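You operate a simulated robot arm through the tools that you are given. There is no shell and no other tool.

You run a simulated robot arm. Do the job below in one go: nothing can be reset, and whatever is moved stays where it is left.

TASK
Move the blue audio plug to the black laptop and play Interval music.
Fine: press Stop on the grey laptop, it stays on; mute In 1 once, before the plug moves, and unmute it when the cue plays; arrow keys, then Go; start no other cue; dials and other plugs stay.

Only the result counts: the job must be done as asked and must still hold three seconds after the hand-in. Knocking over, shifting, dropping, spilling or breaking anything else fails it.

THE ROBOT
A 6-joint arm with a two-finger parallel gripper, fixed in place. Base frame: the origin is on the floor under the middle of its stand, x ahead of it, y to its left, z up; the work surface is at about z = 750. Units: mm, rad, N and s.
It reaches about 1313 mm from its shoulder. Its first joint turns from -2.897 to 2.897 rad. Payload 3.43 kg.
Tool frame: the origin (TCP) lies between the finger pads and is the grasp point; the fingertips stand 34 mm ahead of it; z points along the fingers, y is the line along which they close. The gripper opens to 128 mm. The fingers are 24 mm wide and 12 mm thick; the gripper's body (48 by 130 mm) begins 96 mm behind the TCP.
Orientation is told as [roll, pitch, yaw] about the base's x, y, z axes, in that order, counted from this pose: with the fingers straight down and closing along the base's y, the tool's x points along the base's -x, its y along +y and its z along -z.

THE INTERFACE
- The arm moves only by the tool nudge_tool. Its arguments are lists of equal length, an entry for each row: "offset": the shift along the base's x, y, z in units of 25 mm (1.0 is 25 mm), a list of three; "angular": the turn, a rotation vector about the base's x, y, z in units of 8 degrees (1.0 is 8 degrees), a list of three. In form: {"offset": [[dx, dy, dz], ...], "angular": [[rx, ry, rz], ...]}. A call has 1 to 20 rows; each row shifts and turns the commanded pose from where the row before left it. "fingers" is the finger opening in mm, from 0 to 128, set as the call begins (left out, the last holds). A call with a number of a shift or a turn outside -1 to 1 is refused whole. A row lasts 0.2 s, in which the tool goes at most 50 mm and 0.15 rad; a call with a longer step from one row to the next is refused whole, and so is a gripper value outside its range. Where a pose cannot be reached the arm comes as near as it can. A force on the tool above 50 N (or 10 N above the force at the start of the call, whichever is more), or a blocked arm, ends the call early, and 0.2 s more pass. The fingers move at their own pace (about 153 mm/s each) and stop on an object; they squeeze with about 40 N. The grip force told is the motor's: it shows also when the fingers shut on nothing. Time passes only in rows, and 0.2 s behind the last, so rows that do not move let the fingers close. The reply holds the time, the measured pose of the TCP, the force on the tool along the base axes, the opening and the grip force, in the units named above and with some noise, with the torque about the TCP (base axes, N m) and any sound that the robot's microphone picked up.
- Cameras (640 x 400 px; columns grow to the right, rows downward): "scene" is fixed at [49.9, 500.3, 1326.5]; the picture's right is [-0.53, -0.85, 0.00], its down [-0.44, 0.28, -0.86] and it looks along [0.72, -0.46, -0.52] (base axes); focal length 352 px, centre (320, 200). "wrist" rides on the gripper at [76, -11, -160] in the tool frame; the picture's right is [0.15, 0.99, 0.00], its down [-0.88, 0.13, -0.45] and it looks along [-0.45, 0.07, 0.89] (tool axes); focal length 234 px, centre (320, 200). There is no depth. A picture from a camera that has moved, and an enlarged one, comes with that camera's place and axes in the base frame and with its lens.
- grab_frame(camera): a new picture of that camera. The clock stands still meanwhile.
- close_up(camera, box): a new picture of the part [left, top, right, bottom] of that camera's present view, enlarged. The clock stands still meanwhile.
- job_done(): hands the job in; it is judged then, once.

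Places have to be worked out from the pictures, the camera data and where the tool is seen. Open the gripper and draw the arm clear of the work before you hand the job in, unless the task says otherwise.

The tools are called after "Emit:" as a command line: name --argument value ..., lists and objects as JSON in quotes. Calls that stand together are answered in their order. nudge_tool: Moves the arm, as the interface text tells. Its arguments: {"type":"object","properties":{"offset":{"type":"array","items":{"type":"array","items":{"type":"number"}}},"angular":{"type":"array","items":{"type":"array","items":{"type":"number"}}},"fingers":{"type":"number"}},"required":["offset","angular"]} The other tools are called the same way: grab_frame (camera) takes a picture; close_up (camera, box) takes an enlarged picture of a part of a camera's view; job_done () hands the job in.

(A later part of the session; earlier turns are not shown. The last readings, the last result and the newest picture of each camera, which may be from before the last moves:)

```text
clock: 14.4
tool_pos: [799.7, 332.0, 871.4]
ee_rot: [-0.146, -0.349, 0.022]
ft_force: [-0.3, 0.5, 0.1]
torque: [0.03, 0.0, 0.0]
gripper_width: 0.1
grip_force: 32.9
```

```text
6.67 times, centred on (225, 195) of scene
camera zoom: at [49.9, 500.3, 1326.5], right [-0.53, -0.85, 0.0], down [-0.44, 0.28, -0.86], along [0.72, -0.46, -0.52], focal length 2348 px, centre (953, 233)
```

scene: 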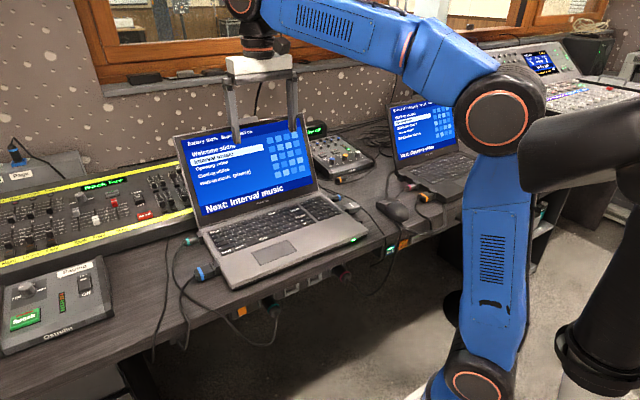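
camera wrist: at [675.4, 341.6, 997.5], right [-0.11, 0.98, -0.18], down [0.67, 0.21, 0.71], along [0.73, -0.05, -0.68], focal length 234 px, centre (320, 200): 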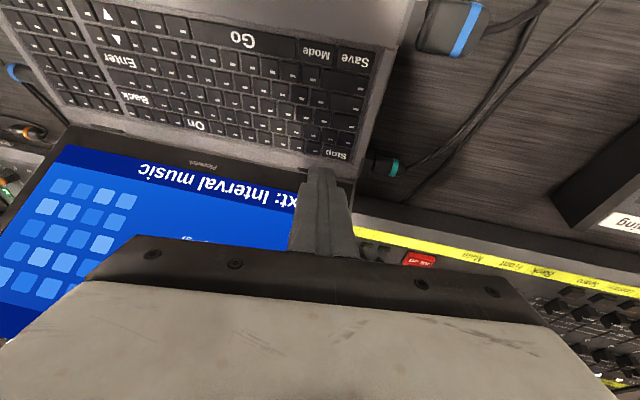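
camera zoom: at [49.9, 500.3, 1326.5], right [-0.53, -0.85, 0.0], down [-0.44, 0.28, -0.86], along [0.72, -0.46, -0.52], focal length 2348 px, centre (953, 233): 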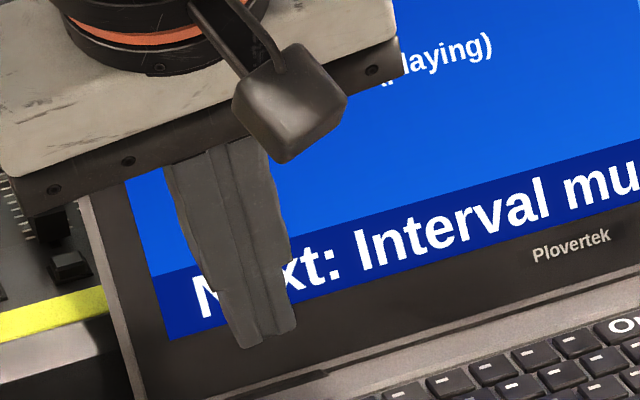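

The refined Stop centre is (826,336,≈781). I go to about 8 mm above it, with the contact corner aimed at the left half of the key, then check.

Emit:
nudge_tool --offset '[[0.466, 0.1, -0.9], [0.466, 0.1, -0.9]]' --angular '[[0, 0, 0], [0, 0, 0]]'

Emit:
close_up --camera "wrist" --box '[270, 100, 390, 200]'

Emit:
close_up --camera "scene" --box '[190, 190, 250, 250]'

```text
clock: 15.0
tool_pos: [823.6, 337.2, 827.3]
ee_rot: [-0.146, -0.351, 0.021]
ft_force: [0.2, 0.8, 0.0]
torque: [0.06, 0.01, 0.03]
gripper_width: 0.0
grip_force: 32.6
```

```text
4.00 times, centred on (330, 150) of wrist
camera zoom: at [699.1, 347.8, 952.6], right [-0.11, 0.98, -0.18], down [0.67, 0.21, 0.71], along [0.73, -0.05, -0.68], focal length 937 px, centre (280, 400)
```

zoom: 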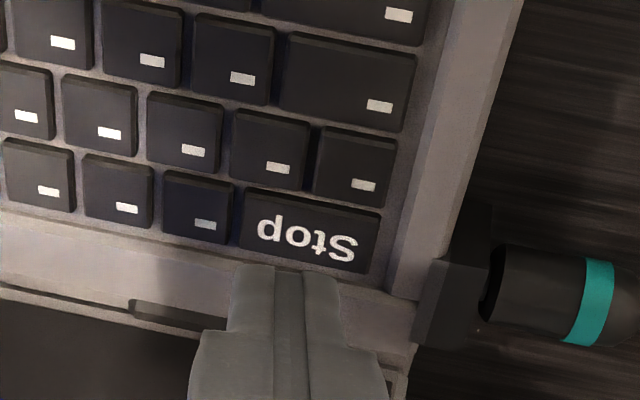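

```text
6.67 times, centred on (220, 220) of scene
camera zoom: at [49.9, 500.3, 1326.5], right [-0.53, -0.85, 0.0], down [-0.44, 0.28, -0.86], along [0.72, -0.46, -0.52], focal length 2348 px, centre (987, 67)
```

zoom: 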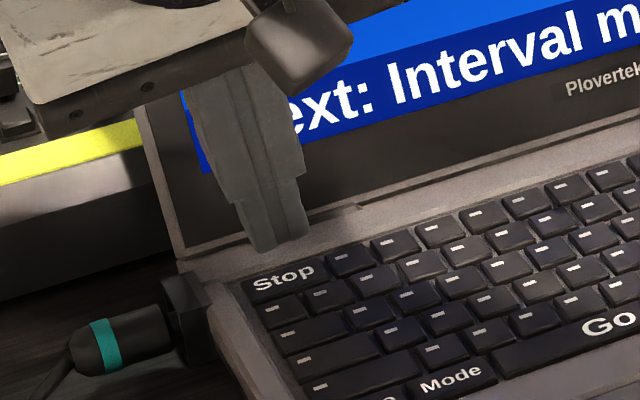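

The tip's lower edge is about 10 mm above the Stop key at x≈828, within the key. I descend slowly watching the force.

Emit:
nudge_tool --offset '[[-0.04, 0, -0.1], [-0.04, 0, -0.1], [0, 0, -0.08]]' --angular '[[0, 0, 0], [0, 0, 0], [0, 0, 0]]'

Emit:
close_up --camera "wrist" --box '[270, 120, 390, 200]'

Emit:
close_up --camera "scene" --box '[195, 200, 245, 250]'

```text
clock: 15.8
tool_pos: [821.9, 337.0, 819.4]
ee_rot: [-0.147, -0.35, 0.025]
ft_force: [0.0, -0.8, 0.4]
torque: [0.03, 0.0, -0.01]
gripper_width: 0.0
grip_force: 33.1
```

```text
5.00 times, centred on (330, 160) of wrist
camera zoom: at [696.6, 348.0, 944.5], right [-0.11, 0.98, -0.19], down [0.68, 0.21, 0.71], along [0.73, -0.05, -0.68], focal length 1171 px, centre (270, 400)
```

zoom: 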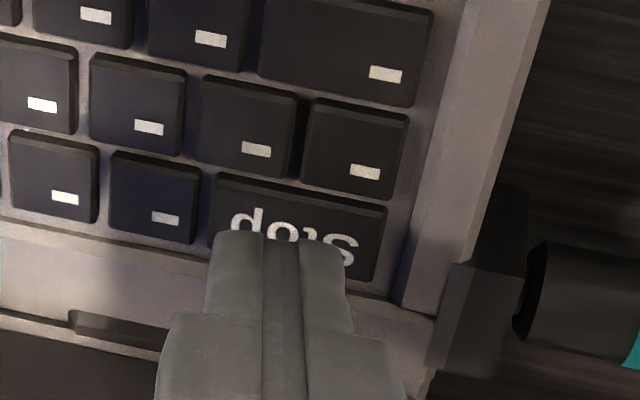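

```text
8.00 times, centred on (220, 225) of scene
camera zoom: at [49.9, 500.3, 1326.5], right [-0.53, -0.85, 0.0], down [-0.44, 0.28, -0.86], along [0.72, -0.46, -0.52], focal length 2818 px, centre (1120, 0)
```

zoom: 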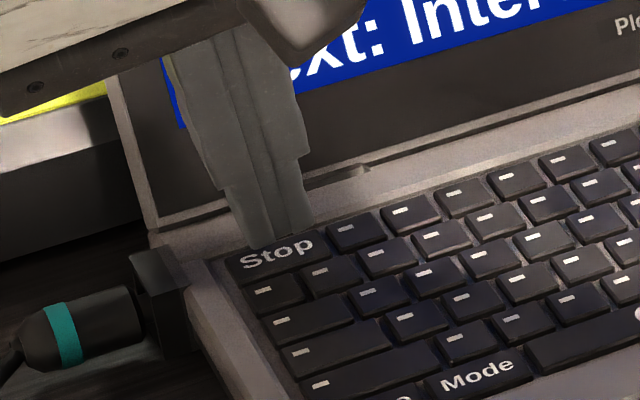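

The tip is just above the Stop key; I shift 3 mm towards +y for margin and descend in 1 mm steps.

Emit:
nudge_tool --offset '[[0, 0.12, 0], [0, 0, -0.04], [0, 0, -0.04], [0, 0, -0.04]]' --angular '[[0, 0, 0], [0, 0, 0], [0, 0, 0], [0, 0, 0]]'

Emit:
close_up --camera "scene" --box '[170, 110, 320, 250]'

```text
clock: 16.8
tool_pos: [821.9, 340.4, 815.9]
ee_rot: [-0.147, -0.35, 0.024]
ft_force: [0.6, 0.2, 0.0]
torque: [-0.02, -0.03, -0.01]
gripper_width: 0.0
grip_force: 33.9
```

```text
2.86 times, centred on (245, 180) of scene
camera zoom: at [49.9, 500.3, 1326.5], right [-0.53, -0.85, 0.0], down [-0.44, 0.28, -0.86], along [0.72, -0.46, -0.52], focal length 1006 px, centre (534, 257)
```

zoom: 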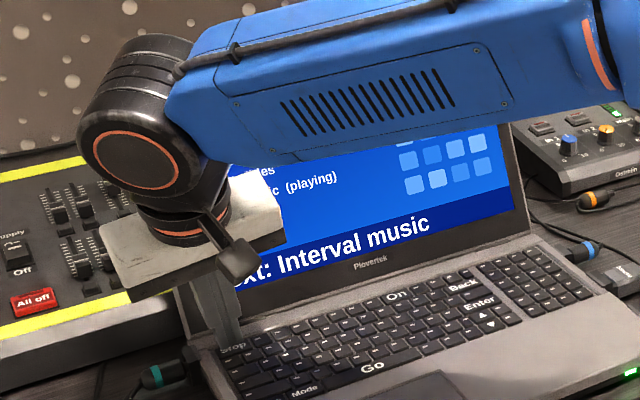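

Still no contact force and it still says "(playing)". I go down further in 1 mm steps.

Emit:
nudge_tool --offset '[[0, 0, -0.04], [0, 0, -0.04]]' --angular '[[0, 0, 0], [0, 0, 0]]'

Emit:
close_up --camera "scene" --box '[195, 200, 245, 250]'

Emit:
close_up --camera "wrist" --box '[270, 120, 390, 200]'

```text
clock: 17.4
tool_pos: [821.7, 341.6, 814.5]
ee_rot: [-0.143, -0.348, 0.023]
ft_force: [0.6, 0.0, 0.6]
torque: [-0.01, 0.0, -0.02]
gripper_width: 0.0
grip_force: 33.0
```

```text
8.00 times, centred on (220, 225) of scene
camera zoom: at [49.9, 500.3, 1326.5], right [-0.53, -0.85, 0.0], down [-0.44, 0.28, -0.86], along [0.72, -0.46, -0.52], focal length 2818 px, centre (1120, 0)
```

zoom: 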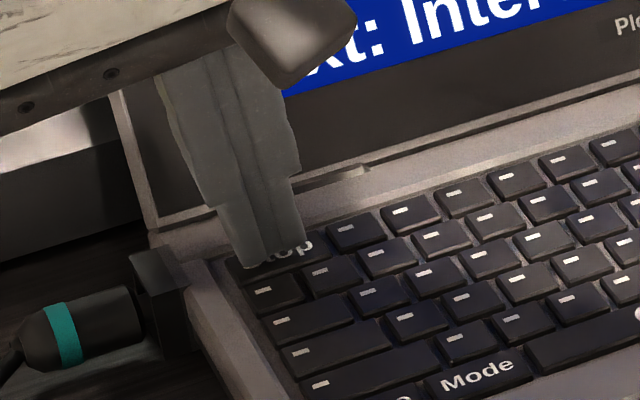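

```text
5.00 times, centred on (330, 160) of wrist
camera zoom: at [696.2, 351.6, 939.1], right [-0.11, 0.98, -0.18], down [0.67, 0.21, 0.71], along [0.73, -0.05, -0.68], focal length 1171 px, centre (270, 400)
```

zoom: 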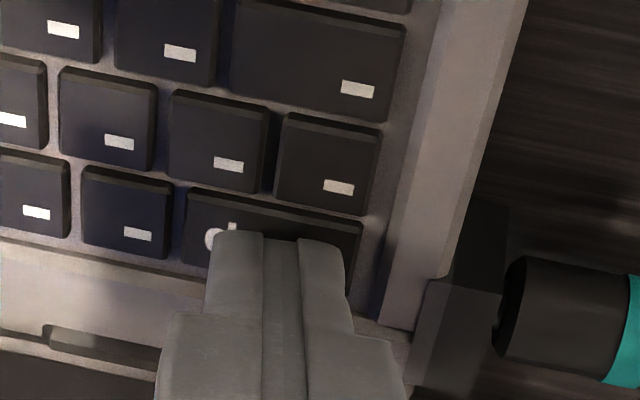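

Tip is nicely within the Stop key; continuing down in 1 mm steps.

Emit:
nudge_tool --offset '[[0, 0, -0.04], [0, 0, -0.04], [0, 0, -0.04]]' --angular '[[0, 0, 0], [0, 0, 0], [0, 0, 0]]'

Emit:
close_up --camera "scene" --box '[170, 110, 320, 250]'

```text
clock: 18.2
tool_pos: [821.6, 341.9, 811.0]
ee_rot: [-0.145, -0.349, 0.027]
ft_force: [-0.6, 0.3, 2.7]
torque: [0.03, 0.03, -0.03]
gripper_width: 0.0
grip_force: 33.2
heard: click
```

```text
2.86 times, centred on (245, 180) of scene
camera zoom: at [49.9, 500.3, 1326.5], right [-0.53, -0.85, 0.0], down [-0.44, 0.28, -0.86], along [0.72, -0.46, -0.52], focal length 1006 px, centre (534, 257)
```

zoom: 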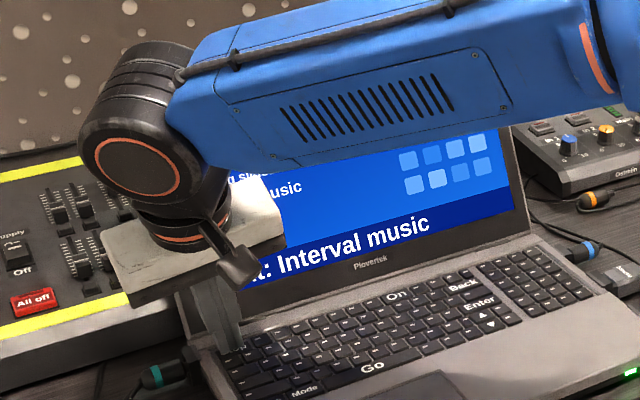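

Click heard and "(playing)" is gone: Stop worked. Now I retreat upward and unlean.

Emit:
nudge_tool --offset '[[0, 0, 0.3], [0, 0, 0.9], [0, 0, 0.98], [0, 0, 0.98], [0, 0, 0.98], [0, 0, 0.98], [0, 0, 0.98], [0, 0, 0.98], [0, 0, 0.98], [0, 0, 0.98], [0, 0, 0.98]]' --angular '[[0, 0, 0], [0, 0, 0], [0.1, 0.28, 0], [0.1, 0.28, 0], [0.12, 0.28, 0], [0.12, 0.28, 0], [0.12, 0.28, 0], [0.11, 0.28, 0], [0.11, 0.28, 0], [0.11, 0.28, 0], [0.11, 0.26, 0]]'

Emit:
grab_frame --camera "scene"

```text
clock: 20.6
tool_pos: [820.8, 340.3, 1061.3]
ee_rot: [0.0, 0.001, -0.001]
ft_force: [-0.2, -0.5, -0.3]
torque: [-0.04, 0.0, -0.02]
gripper_width: 0.1
grip_force: 33.4
```

```text
taken
```

scene: 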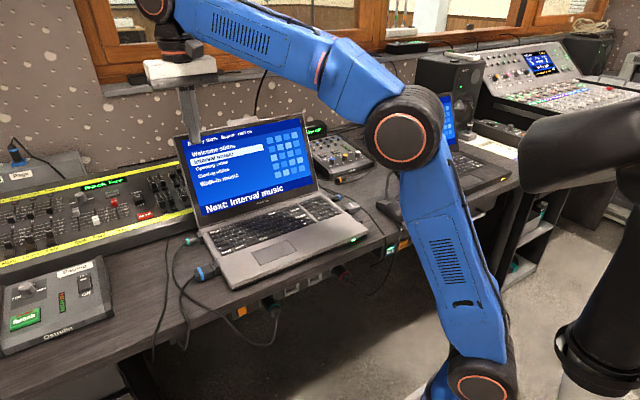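

Both laptops look fine. I move across in front of the lid at z≈1061 to y≈-145.

Emit:
nudge_tool --offset '[[0, -0.97, 0], [0, -0.97, 0], [0, -0.97, 0], [0, -0.97, 0], [0, -0.97, 0], [0, -0.97, 0], [0, -0.97, 0], [0, -0.97, 0], [0, -0.97, 0], [0, -0.97, 0], [0, -0.97, 0], [0, -0.97, 0], [0, -0.97, 0], [0, -0.97, 0], [0, -0.97, 0], [0, -0.97, 0], [0, -0.97, 0], [0, -0.97, 0], [0, -0.97, 0], [0, -0.97, 0]]' --angular '[[0, 0, 0], [0, 0, 0], [0, 0, 0], [0, 0, 0], [0, 0, 0], [0, 0, 0], [0, 0, 0], [0, 0, 0], [0, 0, 0], [0, 0, 0], [0, 0, 0], [0, 0, 0], [0, 0, 0], [0, 0, 0], [0, 0, 0], [0, 0, 0], [0, 0, 0], [0, 0, 0], [0, 0, 0], [0, 0, 0]]'

Emit:
nudge_tool --offset '[[0.95, 0, -0.1], [0.95, 0, -0.1], [0.95, 0, -0.1], [0.95, 0, -0.1], [0.95, 0, -0.1], [0.95, 0, -0.1]]' --angular '[[0, 0, 0], [0, 0, 0], [0, 0, 0], [0, 0, 0], [0, 0, 0], [0, 0, 0]]'

Emit:
grab_frame --camera "wrist"

Emit:
grab_frame --camera "scene"

```text
clock: 24.8
tool_pos: [820.9, -144.2, 1062.1]
ee_rot: [0.001, 0.0, -0.001]
ft_force: [-0.7, 0.5, 0.3]
torque: [0.02, 0.01, 0.03]
gripper_width: 0.0
grip_force: 33.1
```

```text
clock: 26.2
tool_pos: [964.6, -143.6, 1046.5]
ee_rot: [-0.001, -0.001, -0.001]
ft_force: [-0.7, -0.2, 0.6]
torque: [0.0, -0.07, -0.02]
gripper_width: 0.2
grip_force: 32.9
```

```text
taken
camera wrist: at [889.6, -152.6, 1207.6], right [-0.14, 0.99, 0.0], down [0.88, 0.13, 0.46], along [0.45, 0.07, -0.89], focal length 234 px, centre (320, 200)
```

wrist: 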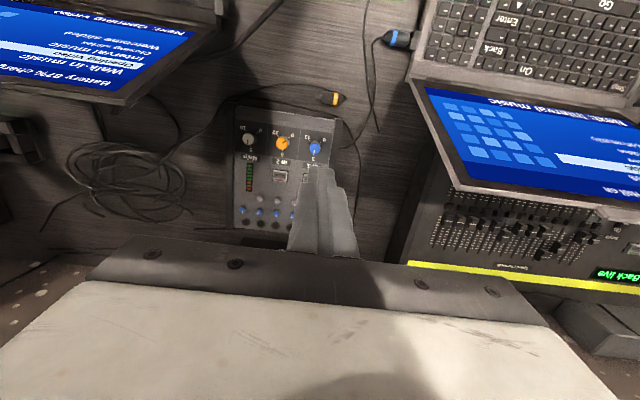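

```text
taken
```

scene: 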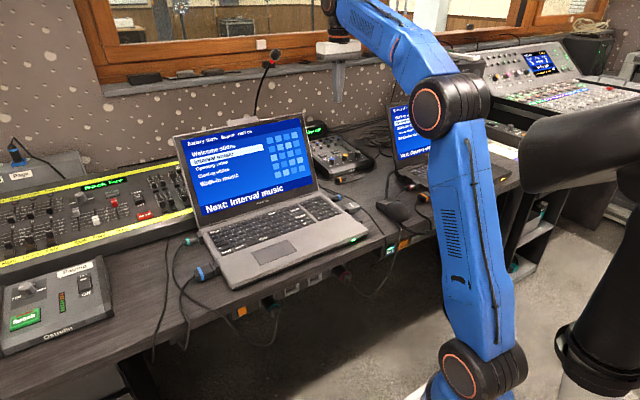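

The In 1 mute is partly hidden behind the fingertip; I zoom in to measure it against the tip.

Emit:
close_up --camera "wrist" --box '[220, 90, 370, 240]'

Emit:
close_up --camera "scene" --box '[300, 40, 400, 190]'

```text
2.67 times, centred on (295, 165) of wrist
camera zoom: at [889.6, -152.6, 1207.6], right [-0.14, 0.99, 0.0], down [0.88, 0.13, 0.46], along [0.45, 0.07, -0.89], focal length 624 px, centre (387, 293)
```

zoom: 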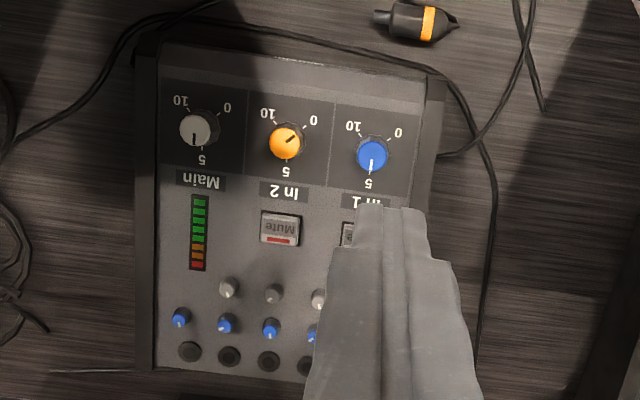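

```text
2.67 times, centred on (350, 115) of scene
camera zoom: at [49.9, 500.3, 1326.5], right [-0.53, -0.85, 0.0], down [-0.44, 0.28, -0.86], along [0.72, -0.46, -0.52], focal length 939 px, centre (240, 427)
```

zoom: 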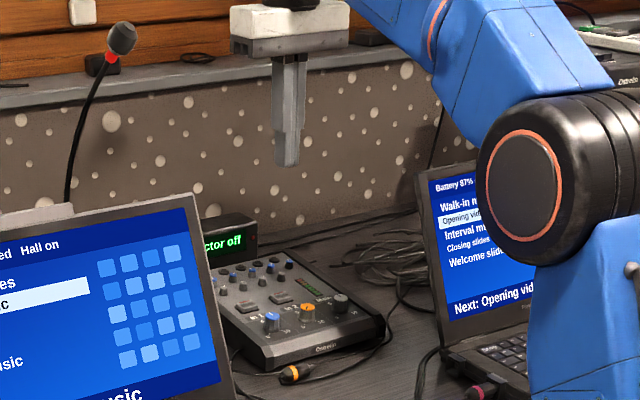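

Mute In 1 is at about (1057,-145,797), about 29×25 mm, with ≥48 mm to the nearest dials. I move above it and lower to about 40 mm above the button.

Emit:
nudge_tool --offset '[[0.92, -0.02, 0], [0.92, -0.02, 0], [0.92, -0.02, 0], [0.93, 0, 0], [0, 0, -0.88], [0, 0, -0.88], [0, 0, -0.88], [0, 0, -0.88], [0, 0, -0.88], [0, 0, -0.88], [0, 0, -0.88], [0, 0, -0.88]]' --angular '[[0, 0, 0], [0, 0, 0], [0, 0, 0], [0, 0, 0], [0, 0, 0], [0, 0, 0], [0, 0, 0], [0, 0, 0], [0, 0, 0], [0, 0, 0], [0, 0, 0], [0, 0, 0]]'

Emit:
grab_frame --camera "wrist"

Emit:
close_up --camera "scene" --box '[310, 100, 390, 180]'

Emit:
grab_frame --camera "scene"

```text
clock: 28.8
tool_pos: [1055.2, -145.2, 867.0]
ee_rot: [0.0, -0.003, -0.001]
ft_force: [-0.5, 0.8, -0.1]
torque: [-0.02, 0.0, -0.02]
gripper_width: 0.2
grip_force: 33.7
out of reach, approached as far as the arm can: row 4
```

```text
taken
camera wrist: at [979.6, -154.4, 1027.5], right [-0.14, 0.99, 0.0], down [0.88, 0.13, 0.46], along [0.45, 0.07, -0.89], focal length 234 px, centre (320, 200)
```

wrist: 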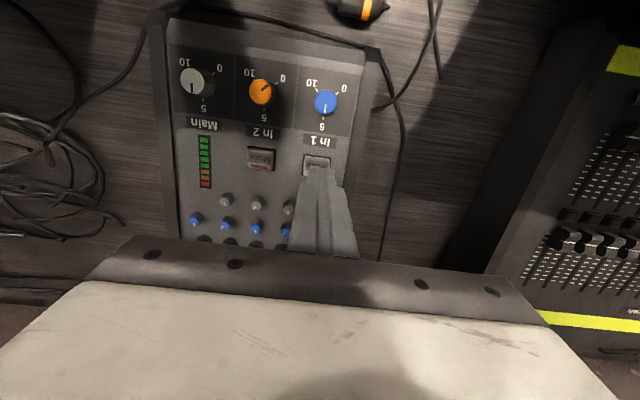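

```text
5.00 times, centred on (350, 140) of scene
camera zoom: at [49.9, 500.3, 1326.5], right [-0.53, -0.85, 0.0], down [-0.44, 0.28, -0.86], along [0.72, -0.46, -0.52], focal length 1761 px, centre (170, 500)
```

zoom: 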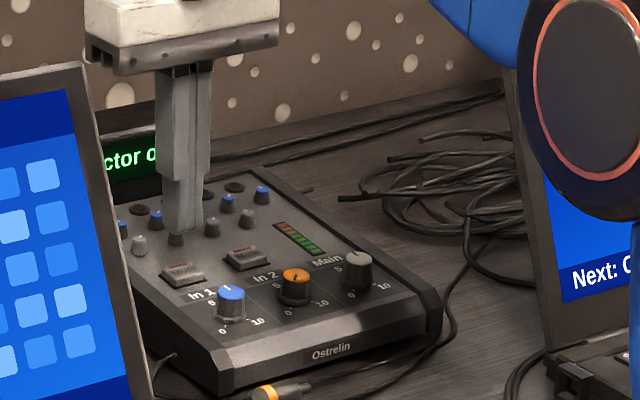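

```text
taken
```

scene: 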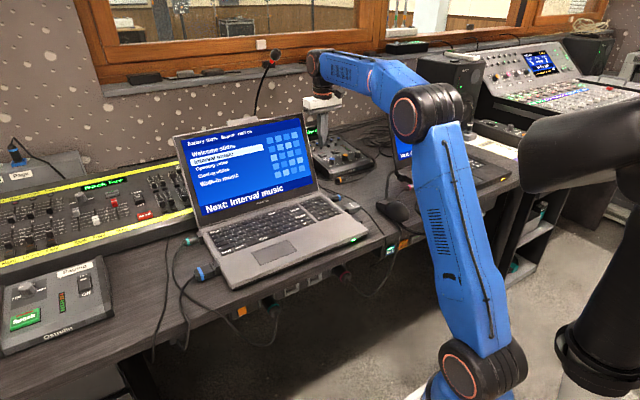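

The arm hit its reach limit slightly at height but it's now at (1055,-145,867). I verify alignment over the In 1 mute before pressing.

Emit:
close_up --camera "wrist" --box '[230, 120, 370, 240]'

```text
3.33 times, centred on (300, 180) of wrist
camera zoom: at [979.6, -154.4, 1027.5], right [-0.14, 0.99, 0.0], down [0.88, 0.13, 0.46], along [0.45, 0.07, -0.89], focal length 781 px, centre (387, 267)
```

zoom: 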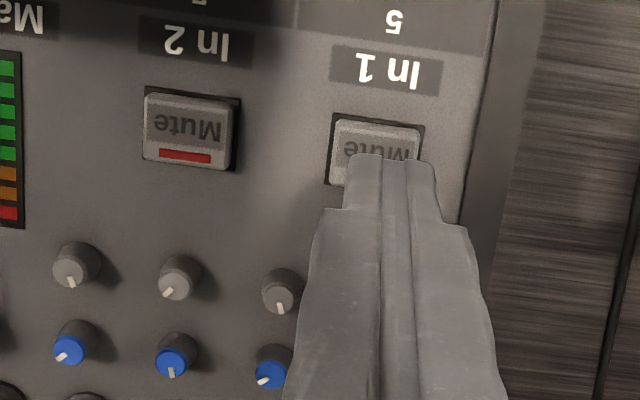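

Alignment is good (button centre ≈ (1058,-146)). I shift 2 mm and descend 30 mm, then check.

Emit:
nudge_tool --offset '[[0.08, -0.04, -0.4], [0, 0, -0.4], [0, 0, -0.3]]' --angular '[[0, 0, 0], [0, 0, 0], [0, 0, 0]]'

Emit:
close_up --camera "wrist" --box '[250, 120, 390, 220]'

Emit:
close_up --camera "scene" --box '[320, 125, 370, 175]'

```text
clock: 29.6
tool_pos: [1055.6, -145.8, 840.0]
ee_rot: [0.0, 0.0, -0.001]
ft_force: [0.0, -0.2, -0.7]
torque: [0.02, -0.01, 0.01]
gripper_width: 0.0
grip_force: 33.0
```

```text
4.00 times, centred on (320, 170) of wrist
camera zoom: at [981.5, -155.6, 1000.9], right [-0.14, 0.99, 0.0], down [0.88, 0.13, 0.46], along [0.45, 0.07, -0.89], focal length 937 px, centre (320, 320)
```

zoom: 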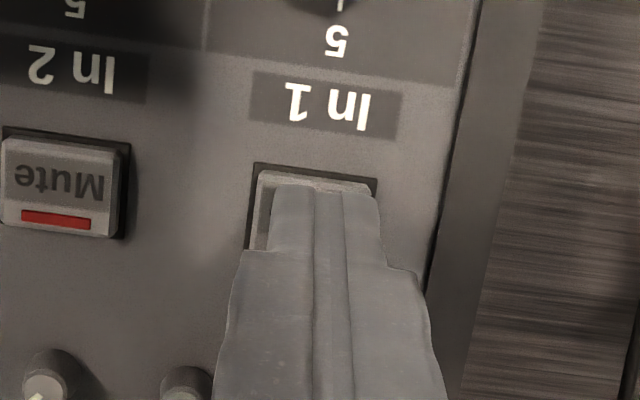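

```text
8.00 times, centred on (345, 150) of scene
camera zoom: at [49.9, 500.3, 1326.5], right [-0.53, -0.85, 0.0], down [-0.44, 0.28, -0.86], along [0.72, -0.46, -0.52], focal length 2818 px, centre (120, 600)
```

zoom: 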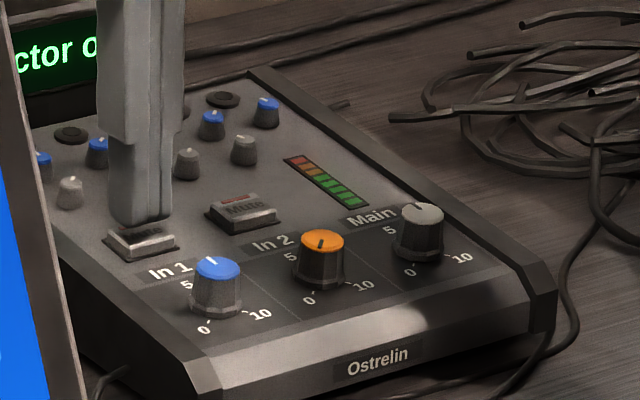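

Tip is over the In 1 mute, about 6–9 mm above it. I shift 2 mm toward -y and go down gently.

Emit:
nudge_tool --offset '[[0, -0.08, -0.06], [0, 0, -0.06], [0, 0, -0.06], [0, 0, -0.06]]' --angular '[[0, 0, 0], [0, 0, 0], [0, 0, 0], [0, 0, 0]]'

Emit:
close_up --camera "scene" --box '[320, 125, 370, 175]'

```text
clock: 30.6
tool_pos: [1055.6, -148.6, 833.8]
ee_rot: [0.0, -0.002, 0.0]
ft_force: [-0.5, 0.0, 0.7]
torque: [-0.01, -0.03, 0.0]
gripper_width: 0.0
grip_force: 32.8
```

```text
8.00 times, centred on (345, 150) of scene
camera zoom: at [49.9, 500.3, 1326.5], right [-0.53, -0.85, 0.0], down [-0.44, 0.28, -0.86], along [0.72, -0.46, -0.52], focal length 2818 px, centre (120, 600)
```

zoom: 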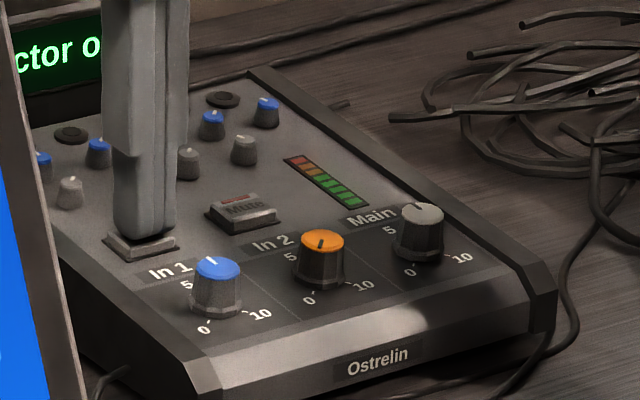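

Almost touching; I continue in 1 mm steps, two at a time, listening for the click.

Emit:
nudge_tool --offset '[[0, 0, -0.04], [0, 0, -0.04], [0, 0, -0.04]]' --angular '[[0, 0, 0], [0, 0, 0], [0, 0, 0]]'

```text
clock: 31.4
tool_pos: [1055.0, -147.7, 831.0]
ee_rot: [0.0, -0.002, -0.001]
ft_force: [1.9, -0.3, 5.5]
torque: [-0.01, -0.12, -0.02]
gripper_width: 0.2
grip_force: 32.8
heard: click
```

Click heard with 5.5 N. I lift off and check the mute lamp.

Emit:
nudge_tool --offset '[[0, 0, 0.4], [0, 0, 0.9], [0, 0, 0.9], [-0.5, 0, 0.9], [-0.5, 0, 0.9], [-0.5, 0, 0.9]]' --angular '[[0, 0, 0], [0, 0, 0], [0, 0, 0], [0, 0, 0], [0, 0, 0], [0, 0, 0]]'

Emit:
close_up --camera "scene" --box '[320, 125, 370, 175]'

Emit:
grab_frame --camera "wrist"

```text
clock: 32.8
tool_pos: [1019.1, -148.8, 952.5]
ee_rot: [-0.001, -0.001, -0.001]
ft_force: [0.4, -1.1, 0.1]
torque: [0.03, 0.03, -0.01]
gripper_width: 0.0
grip_force: 32.6
```

```text
8.00 times, centred on (345, 150) of scene
camera zoom: at [49.9, 500.3, 1326.5], right [-0.53, -0.85, 0.0], down [-0.44, 0.28, -0.86], along [0.72, -0.46, -0.52], focal length 2818 px, centre (120, 600)
```

zoom: 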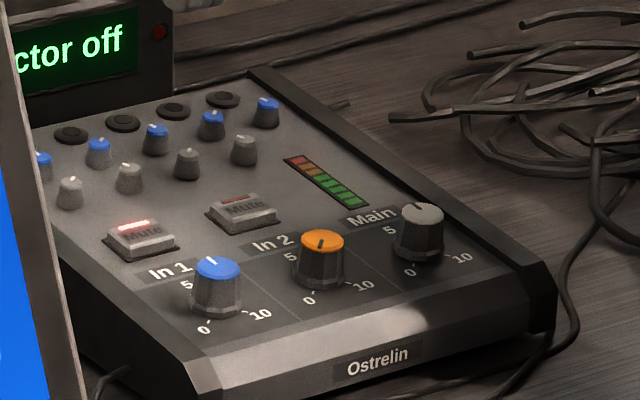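

```text
taken
camera wrist: at [944.2, -158.2, 1113.2], right [-0.15, 0.99, 0.0], down [0.88, 0.13, 0.46], along [0.45, 0.07, -0.89], focal length 234 px, centre (320, 200)
```

wrist: 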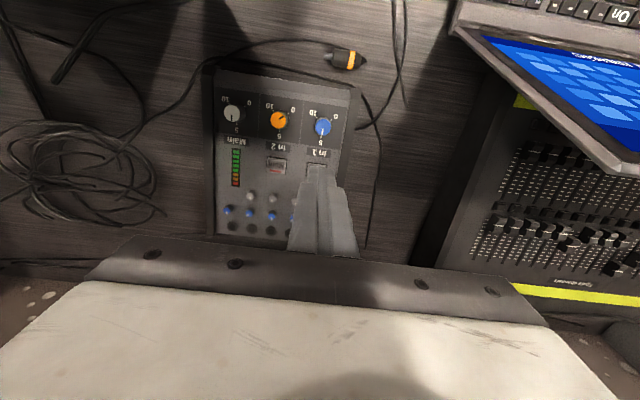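

In 1 mute lamp is lit red. Now I withdraw from the mixer, turning the hand to yaw +90° so the fingers close along x and the camera looks towards the grey laptop's right side.

Emit:
nudge_tool --offset '[[-0.677, 0.19, 0.1], [-0.677, 0.19, 0.1], [-0.677, 0.19, 0.1], [-0.677, 0.19, 0.1], [-0.677, 0.19, 0.1], [-0.677, 0.19, 0.1], [-0.677, 0.19, 0.1], [-0.677, 0.19, 0.1], [-0.677, 0.19, 0.1], [-0.677, 0.19, 0.1], [-0.677, 0.19, 0.1], [-0.677, 0.19, 0.1]]' --angular '[[0, 0, 0.9375], [0, 0, 0.9375], [0, 0, 0.9375], [0, 0, 0.9375], [0, 0, 0.9375], [0, 0, 0.9375], [0, 0, 0.9375], [0, 0, 0.9375], [0, 0, 0.9375], [0, 0, 0.9375], [0, 0, 0.9375], [0, 0, 0.9375]]' --fingers 50

Emit:
grab_frame --camera "wrist"

Emit:
grab_frame --camera "scene"

```text
clock: 35.4
tool_pos: [812.8, -90.5, 983.7]
ee_rot: [0.0, -0.001, 1.57]
ft_force: [-0.2, 1.1, -0.1]
torque: [-0.02, 0.04, -0.01]
gripper_width: 50.1
grip_force: 0.2
```

```text
taken
camera wrist: at [827.3, -164.5, 1144.4], right [-0.99, -0.15, 0.0], down [-0.13, 0.88, 0.46], along [-0.07, 0.45, -0.89], focal length 234 px, centre (320, 200)
```

wrist: 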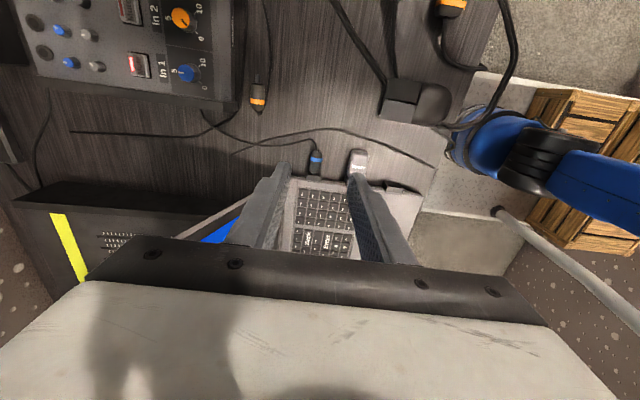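

```text
taken
```

scene: 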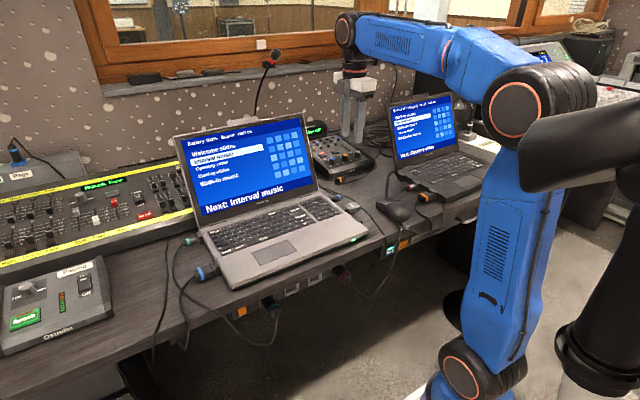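

I zoom on the plug and its cable from this viewpoint.

Emit:
close_up --camera "wrist" --box '[240, 90, 440, 215]'

Emit:
close_up --camera "wrist" --box '[280, 135, 340, 185]'

Emit:
close_up --camera "wrist" --box '[0, 60, 340, 240]'

```text
3.20 times, centred on (340, 152) of wrist
camera zoom: at [827.3, -164.5, 1144.4], right [-0.99, -0.15, 0.0], down [-0.13, 0.88, 0.46], along [-0.07, 0.45, -0.89], focal length 749 px, centre (256, 352)
```

zoom: 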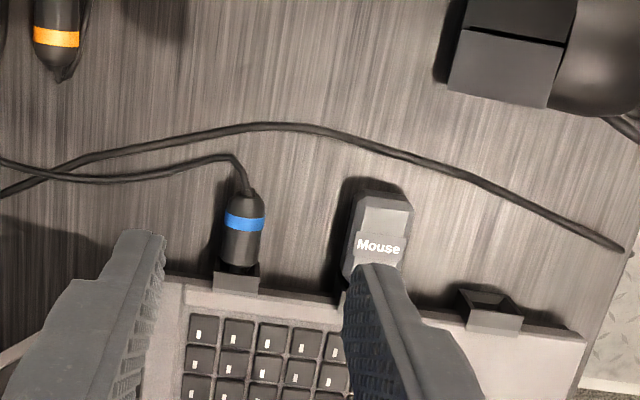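

```text
8.00 times, centred on (310, 160) of wrist
camera zoom: at [827.3, -164.5, 1144.4], right [-0.99, -0.15, 0.0], down [-0.13, 0.88, 0.46], along [-0.07, 0.45, -0.89], focal length 1873 px, centre (400, 520)
```

zoom: 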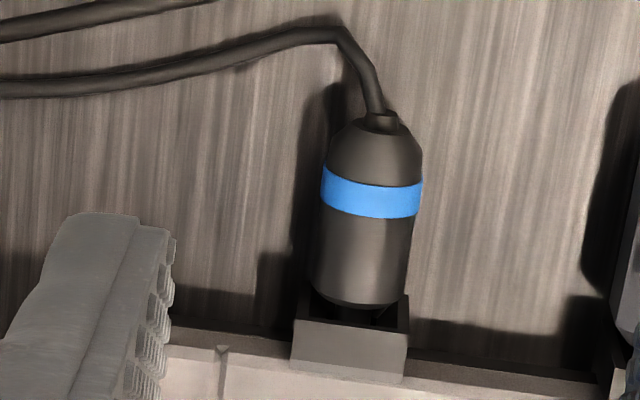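

```text
1.88 times, centred on (170, 150) of wrist
camera zoom: at [827.3, -164.5, 1144.4], right [-0.99, -0.15, 0.0], down [-0.13, 0.88, 0.46], along [-0.07, 0.45, -0.89], focal length 441 px, centre (602, 294)
```

zoom: 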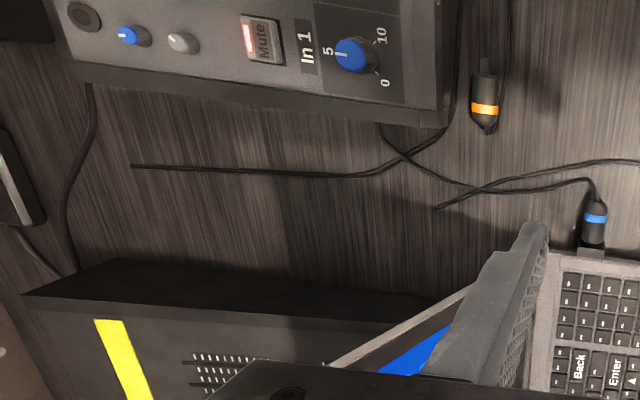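

The plug axis is at x≈815.7 parallel to y, body from y≈-22 to -63, z≈765, diameter ≈21 mm, with ~47 mm free to the mouse dongle. I lean 30° towards its tail and descend to a hover behind/above it.

Emit:
nudge_tool --offset '[[0.02, 0.023, -0.967], [0.02, 0.023, -0.967], [0.02, 0.023, -0.967], [0.02, 0.023, -0.967], [0.02, 0.023, -0.967], [0.02, 0.023, -0.967]]' --angular '[[0.625, 0, 0], [0.625, 0, 0], [0.625, 0, 0], [0.625, 0, 0], [0.625, 0, 0], [0.625, 0, 0]]'

Emit:
grab_frame --camera "wrist"

Emit:
close_up --camera "scene" --box '[300, 130, 400, 230]'

Emit:
grab_frame --camera "scene"

```text
clock: 36.8
tool_pos: [819.9, -87.4, 838.3]
ee_rot: [0.0, -0.525, 1.57]
ft_force: [0.0, 0.4, 0.0]
torque: [0.0, -0.04, -0.05]
gripper_width: 49.9
grip_force: 0.0
```

```text
taken
camera wrist: at [832.0, -231.1, 939.7], right [-0.99, -0.12, -0.07], down [-0.13, 0.53, 0.84], along [-0.06, 0.84, -0.54], focal length 234 px, centre (320, 200)
```

wrist: 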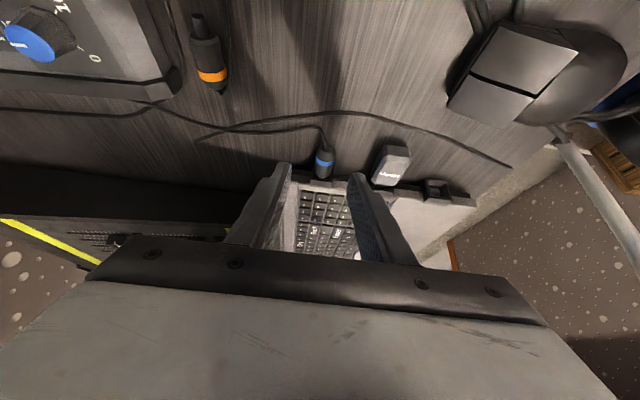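

```text
4.00 times, centred on (350, 180) of scene
camera zoom: at [49.9, 500.3, 1326.5], right [-0.53, -0.85, 0.0], down [-0.44, 0.28, -0.86], along [0.72, -0.46, -0.52], focal length 1409 px, centre (200, 280)
```

zoom: 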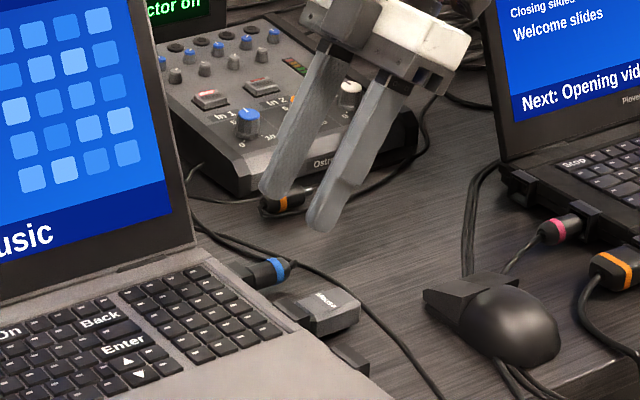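

```text
taken
```

scene: 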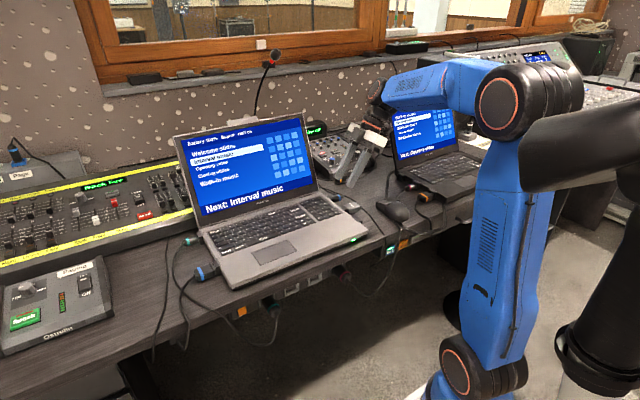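

I zoom on the plug between the fingers to check lateral alignment.

Emit:
close_up --camera "wrist" --box '[260, 110, 410, 220]'

```text
3.64 times, centred on (335, 165) of wrist
camera zoom: at [832.0, -231.1, 939.7], right [-0.99, -0.12, -0.07], down [-0.13, 0.53, 0.84], along [-0.06, 0.84, -0.54], focal length 852 px, centre (266, 327)
```

zoom: 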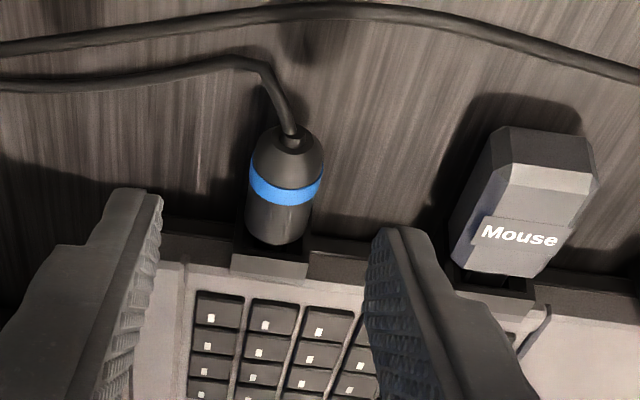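

Plug axis is x≈815.5, z≈768–772; I correct x by -4.4 mm and approach along the finger direction, stopping shortly before the grasp for a look.

Emit:
nudge_tool --offset '[[-0.176, 0, 0], [0, 0.314, -0.483], [0, 0.314, -0.483], [0, 0.314, -0.483]]' --angular '[[0, 0, 0], [0, 0, 0], [0, 0, 0], [0, 0, 0]]'

Emit:
close_up --camera "wrist" --box '[240, 80, 430, 220]'

Emit:
close_up --camera "scene" --box '[310, 160, 390, 220]'

```text
clock: 37.8
tool_pos: [813.9, -64.1, 800.4]
ee_rot: [-0.001, -0.526, 1.57]
ft_force: [0.5, -0.4, -0.2]
torque: [-0.01, 0.02, 0.02]
gripper_width: 49.9
grip_force: 0.0
```

```text
2.86 times, centred on (335, 150) of wrist
camera zoom: at [826.3, -207.4, 902.6], right [-0.99, -0.13, -0.07], down [-0.13, 0.53, 0.84], along [-0.07, 0.84, -0.54], focal length 669 px, centre (277, 343)
```

zoom: 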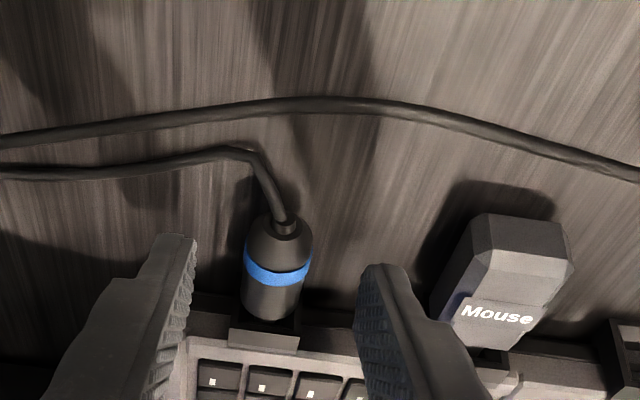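

```text
6.67 times, centred on (350, 190) of scene
camera zoom: at [49.9, 500.3, 1326.5], right [-0.53, -0.85, 0.0], down [-0.44, 0.28, -0.86], along [0.72, -0.46, -0.52], focal length 2348 px, centre (120, 267)
```

zoom: 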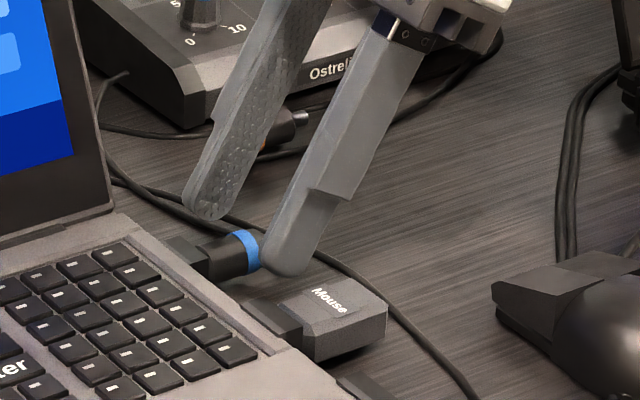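

Plug is centred between the open fingers. I make the final approach to the grasp pose (fingers still open).

Emit:
nudge_tool --offset '[[0.064, 0.164, -0.21], [0, 0.16, -0.2]]' --angular '[[0, 0, 0], [0, 0, 0]]'

Emit:
close_up --camera "wrist" --box '[240, 80, 430, 220]'

Emit:
close_up --camera "scene" --box '[310, 160, 390, 220]'

```text
clock: 38.4
tool_pos: [815.1, -55.3, 791.6]
ee_rot: [0.0, -0.525, 1.57]
ft_force: [-0.3, -0.1, -0.1]
torque: [0.0, 0.01, -0.01]
gripper_width: 50.2
grip_force: 0.0
```

```text
2.86 times, centred on (335, 150) of wrist
camera zoom: at [827.5, -199.8, 892.5], right [-0.99, -0.12, -0.07], down [-0.13, 0.53, 0.84], along [-0.07, 0.84, -0.54], focal length 669 px, centre (277, 343)
```

zoom: 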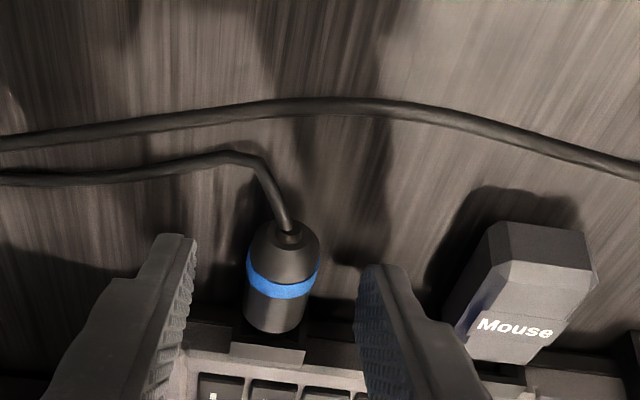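

```text
6.67 times, centred on (350, 190) of scene
camera zoom: at [49.9, 500.3, 1326.5], right [-0.53, -0.85, 0.0], down [-0.44, 0.28, -0.86], along [0.72, -0.46, -0.52], focal length 2348 px, centre (120, 267)
```

zoom: 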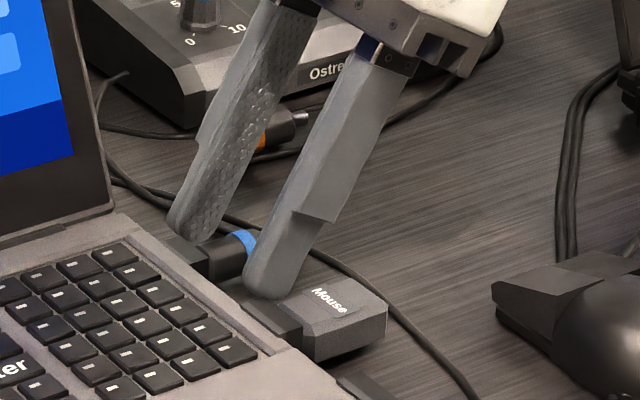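

The fingers straddle the plug and clear the dongle and socket. I close on it.

Emit:
nudge_tool --offset '[[0, 0, 0], [0, 0, 0], [0, 0, 0], [0, 0, 0]]' --angular '[[0, 0, 0], [0, 0, 0], [0, 0, 0], [0, 0, 0]]' --fingers 8

Emit:
close_up --camera "wrist" --box '[240, 80, 430, 220]'

Emit:
close_up --camera "scene" --box '[310, 160, 390, 220]'

```text
clock: 39.4
tool_pos: [815.8, -55.4, 791.1]
ee_rot: [0.002, -0.524, 1.571]
ft_force: [-6.1, -0.1, -4.0]
torque: [-0.16, 0.16, 0.18]
gripper_width: 22.4
grip_force: 40.3
```

```text
2.86 times, centred on (335, 150) of wrist
camera zoom: at [827.4, -199.8, 892.5], right [-0.99, -0.13, -0.07], down [-0.13, 0.53, 0.84], along [-0.07, 0.84, -0.54], focal length 669 px, centre (277, 343)
```

zoom: 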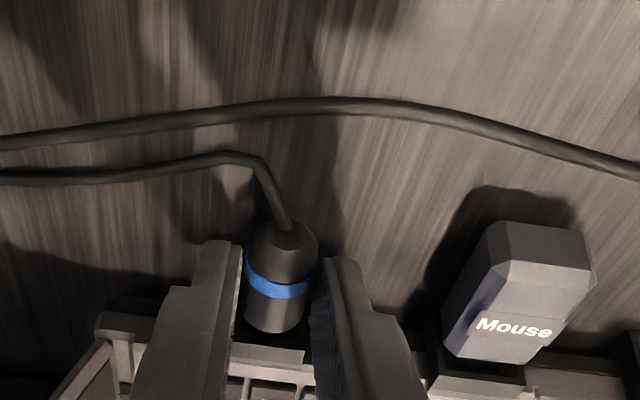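

```text
6.67 times, centred on (350, 190) of scene
camera zoom: at [49.9, 500.3, 1326.5], right [-0.53, -0.85, 0.0], down [-0.44, 0.28, -0.86], along [0.72, -0.46, -0.52], focal length 2348 px, centre (120, 267)
```

zoom: 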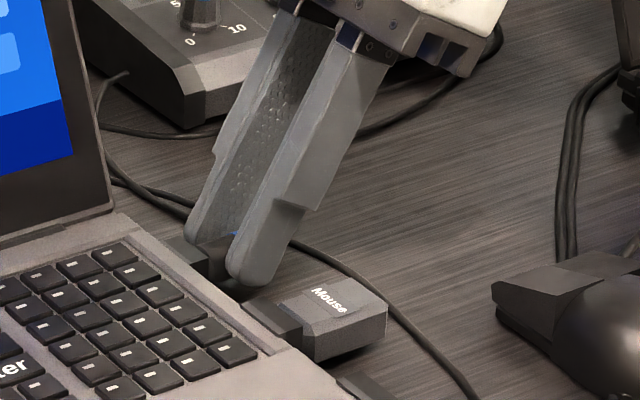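

Gripped (22.4 mm, 40 N). I pull straight out along -y in small steps.

Emit:
nudge_tool --offset '[[-0.02, -0.1, 0], [0, -0.2, 0], [0, -0.2, 0], [0, -0.2, 0]]' --angular '[[0, 0, 0], [0, 0, 0], [0, 0, 0], [0, 0, 0]]'

Emit:
close_up --camera "wrist" --box '[240, 80, 430, 220]'

Emit:
close_up --camera "scene" --box '[310, 160, 390, 220]'

```text
clock: 40.4
tool_pos: [814.0, -73.1, 790.3]
ee_rot: [0.0, -0.526, 1.569]
ft_force: [-0.6, 0.8, 1.5]
torque: [-0.03, -0.03, 0.02]
gripper_width: 22.5
grip_force: 39.8
```

```text
2.86 times, centred on (335, 150) of wrist
camera zoom: at [827.3, -217.2, 892.8], right [-0.99, -0.13, -0.07], down [-0.13, 0.53, 0.84], along [-0.07, 0.84, -0.54], focal length 669 px, centre (277, 343)
```

zoom: 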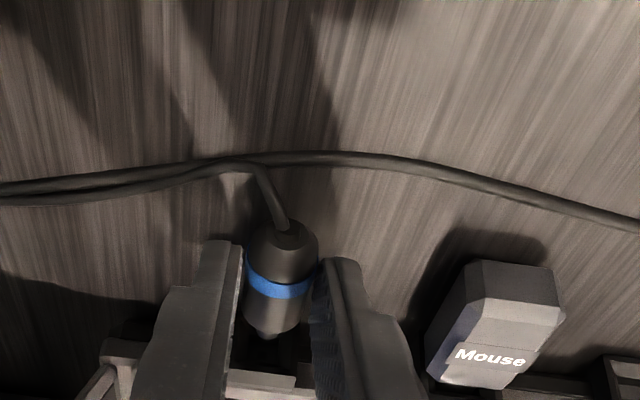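

```text
6.67 times, centred on (350, 190) of scene
camera zoom: at [49.9, 500.3, 1326.5], right [-0.53, -0.85, 0.0], down [-0.44, 0.28, -0.86], along [0.72, -0.46, -0.52], focal length 2348 px, centre (120, 267)
```

zoom: 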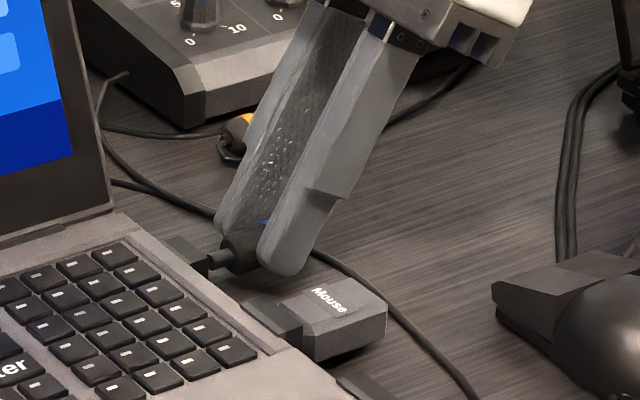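

The plug's stub is coming out with little force. I pull 20 mm further and then lift.

Emit:
nudge_tool --offset '[[0, -0.2, 0], [0, -0.2, 0], [0, -0.2, 0], [0, -0.2, 0], [0, -0.1, 0.3], [0, -0.1, 0.5]]' --angular '[[0, 0, 0], [0, 0, 0], [0, 0, 0], [0, 0, 0], [0, 0, 0], [0, 0, 0]]'

Emit:
grab_frame --camera "wrist"

Emit:
close_up --camera "scene" --box '[300, 140, 400, 220]'

```text
clock: 41.8
tool_pos: [816.9, -98.4, 811.8]
ee_rot: [0.001, -0.524, 1.567]
ft_force: [-0.4, -0.1, -0.4]
torque: [-0.03, 0.0, -0.02]
gripper_width: 22.2
grip_force: 40.0
```

```text
taken
camera wrist: at [827.9, -243.0, 913.3], right [-0.99, -0.13, -0.07], down [-0.13, 0.53, 0.84], along [-0.07, 0.84, -0.54], focal length 234 px, centre (320, 200)
```

wrist: 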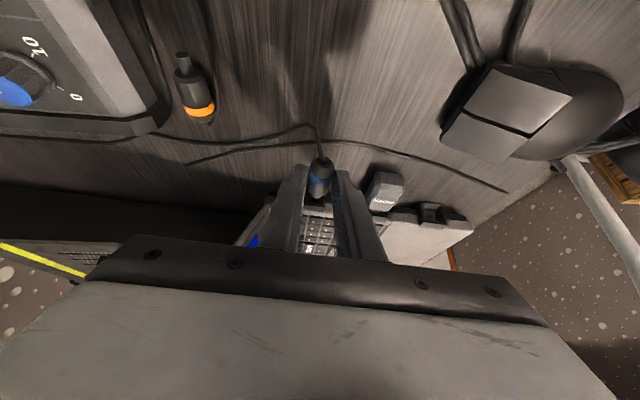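

```text
5.00 times, centred on (350, 180) of scene
camera zoom: at [49.9, 500.3, 1326.5], right [-0.53, -0.85, 0.0], down [-0.44, 0.28, -0.86], along [0.72, -0.46, -0.52], focal length 1761 px, centre (170, 300)
```

zoom: 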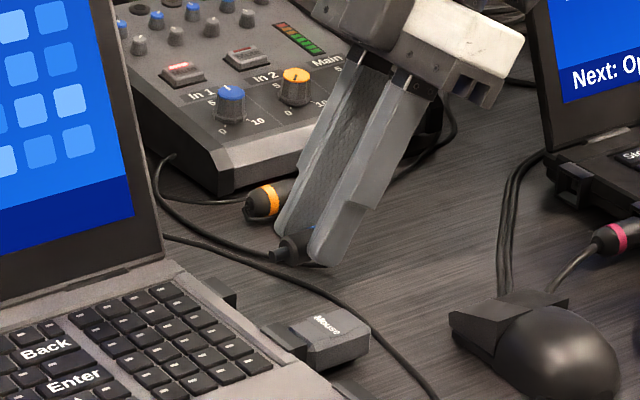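

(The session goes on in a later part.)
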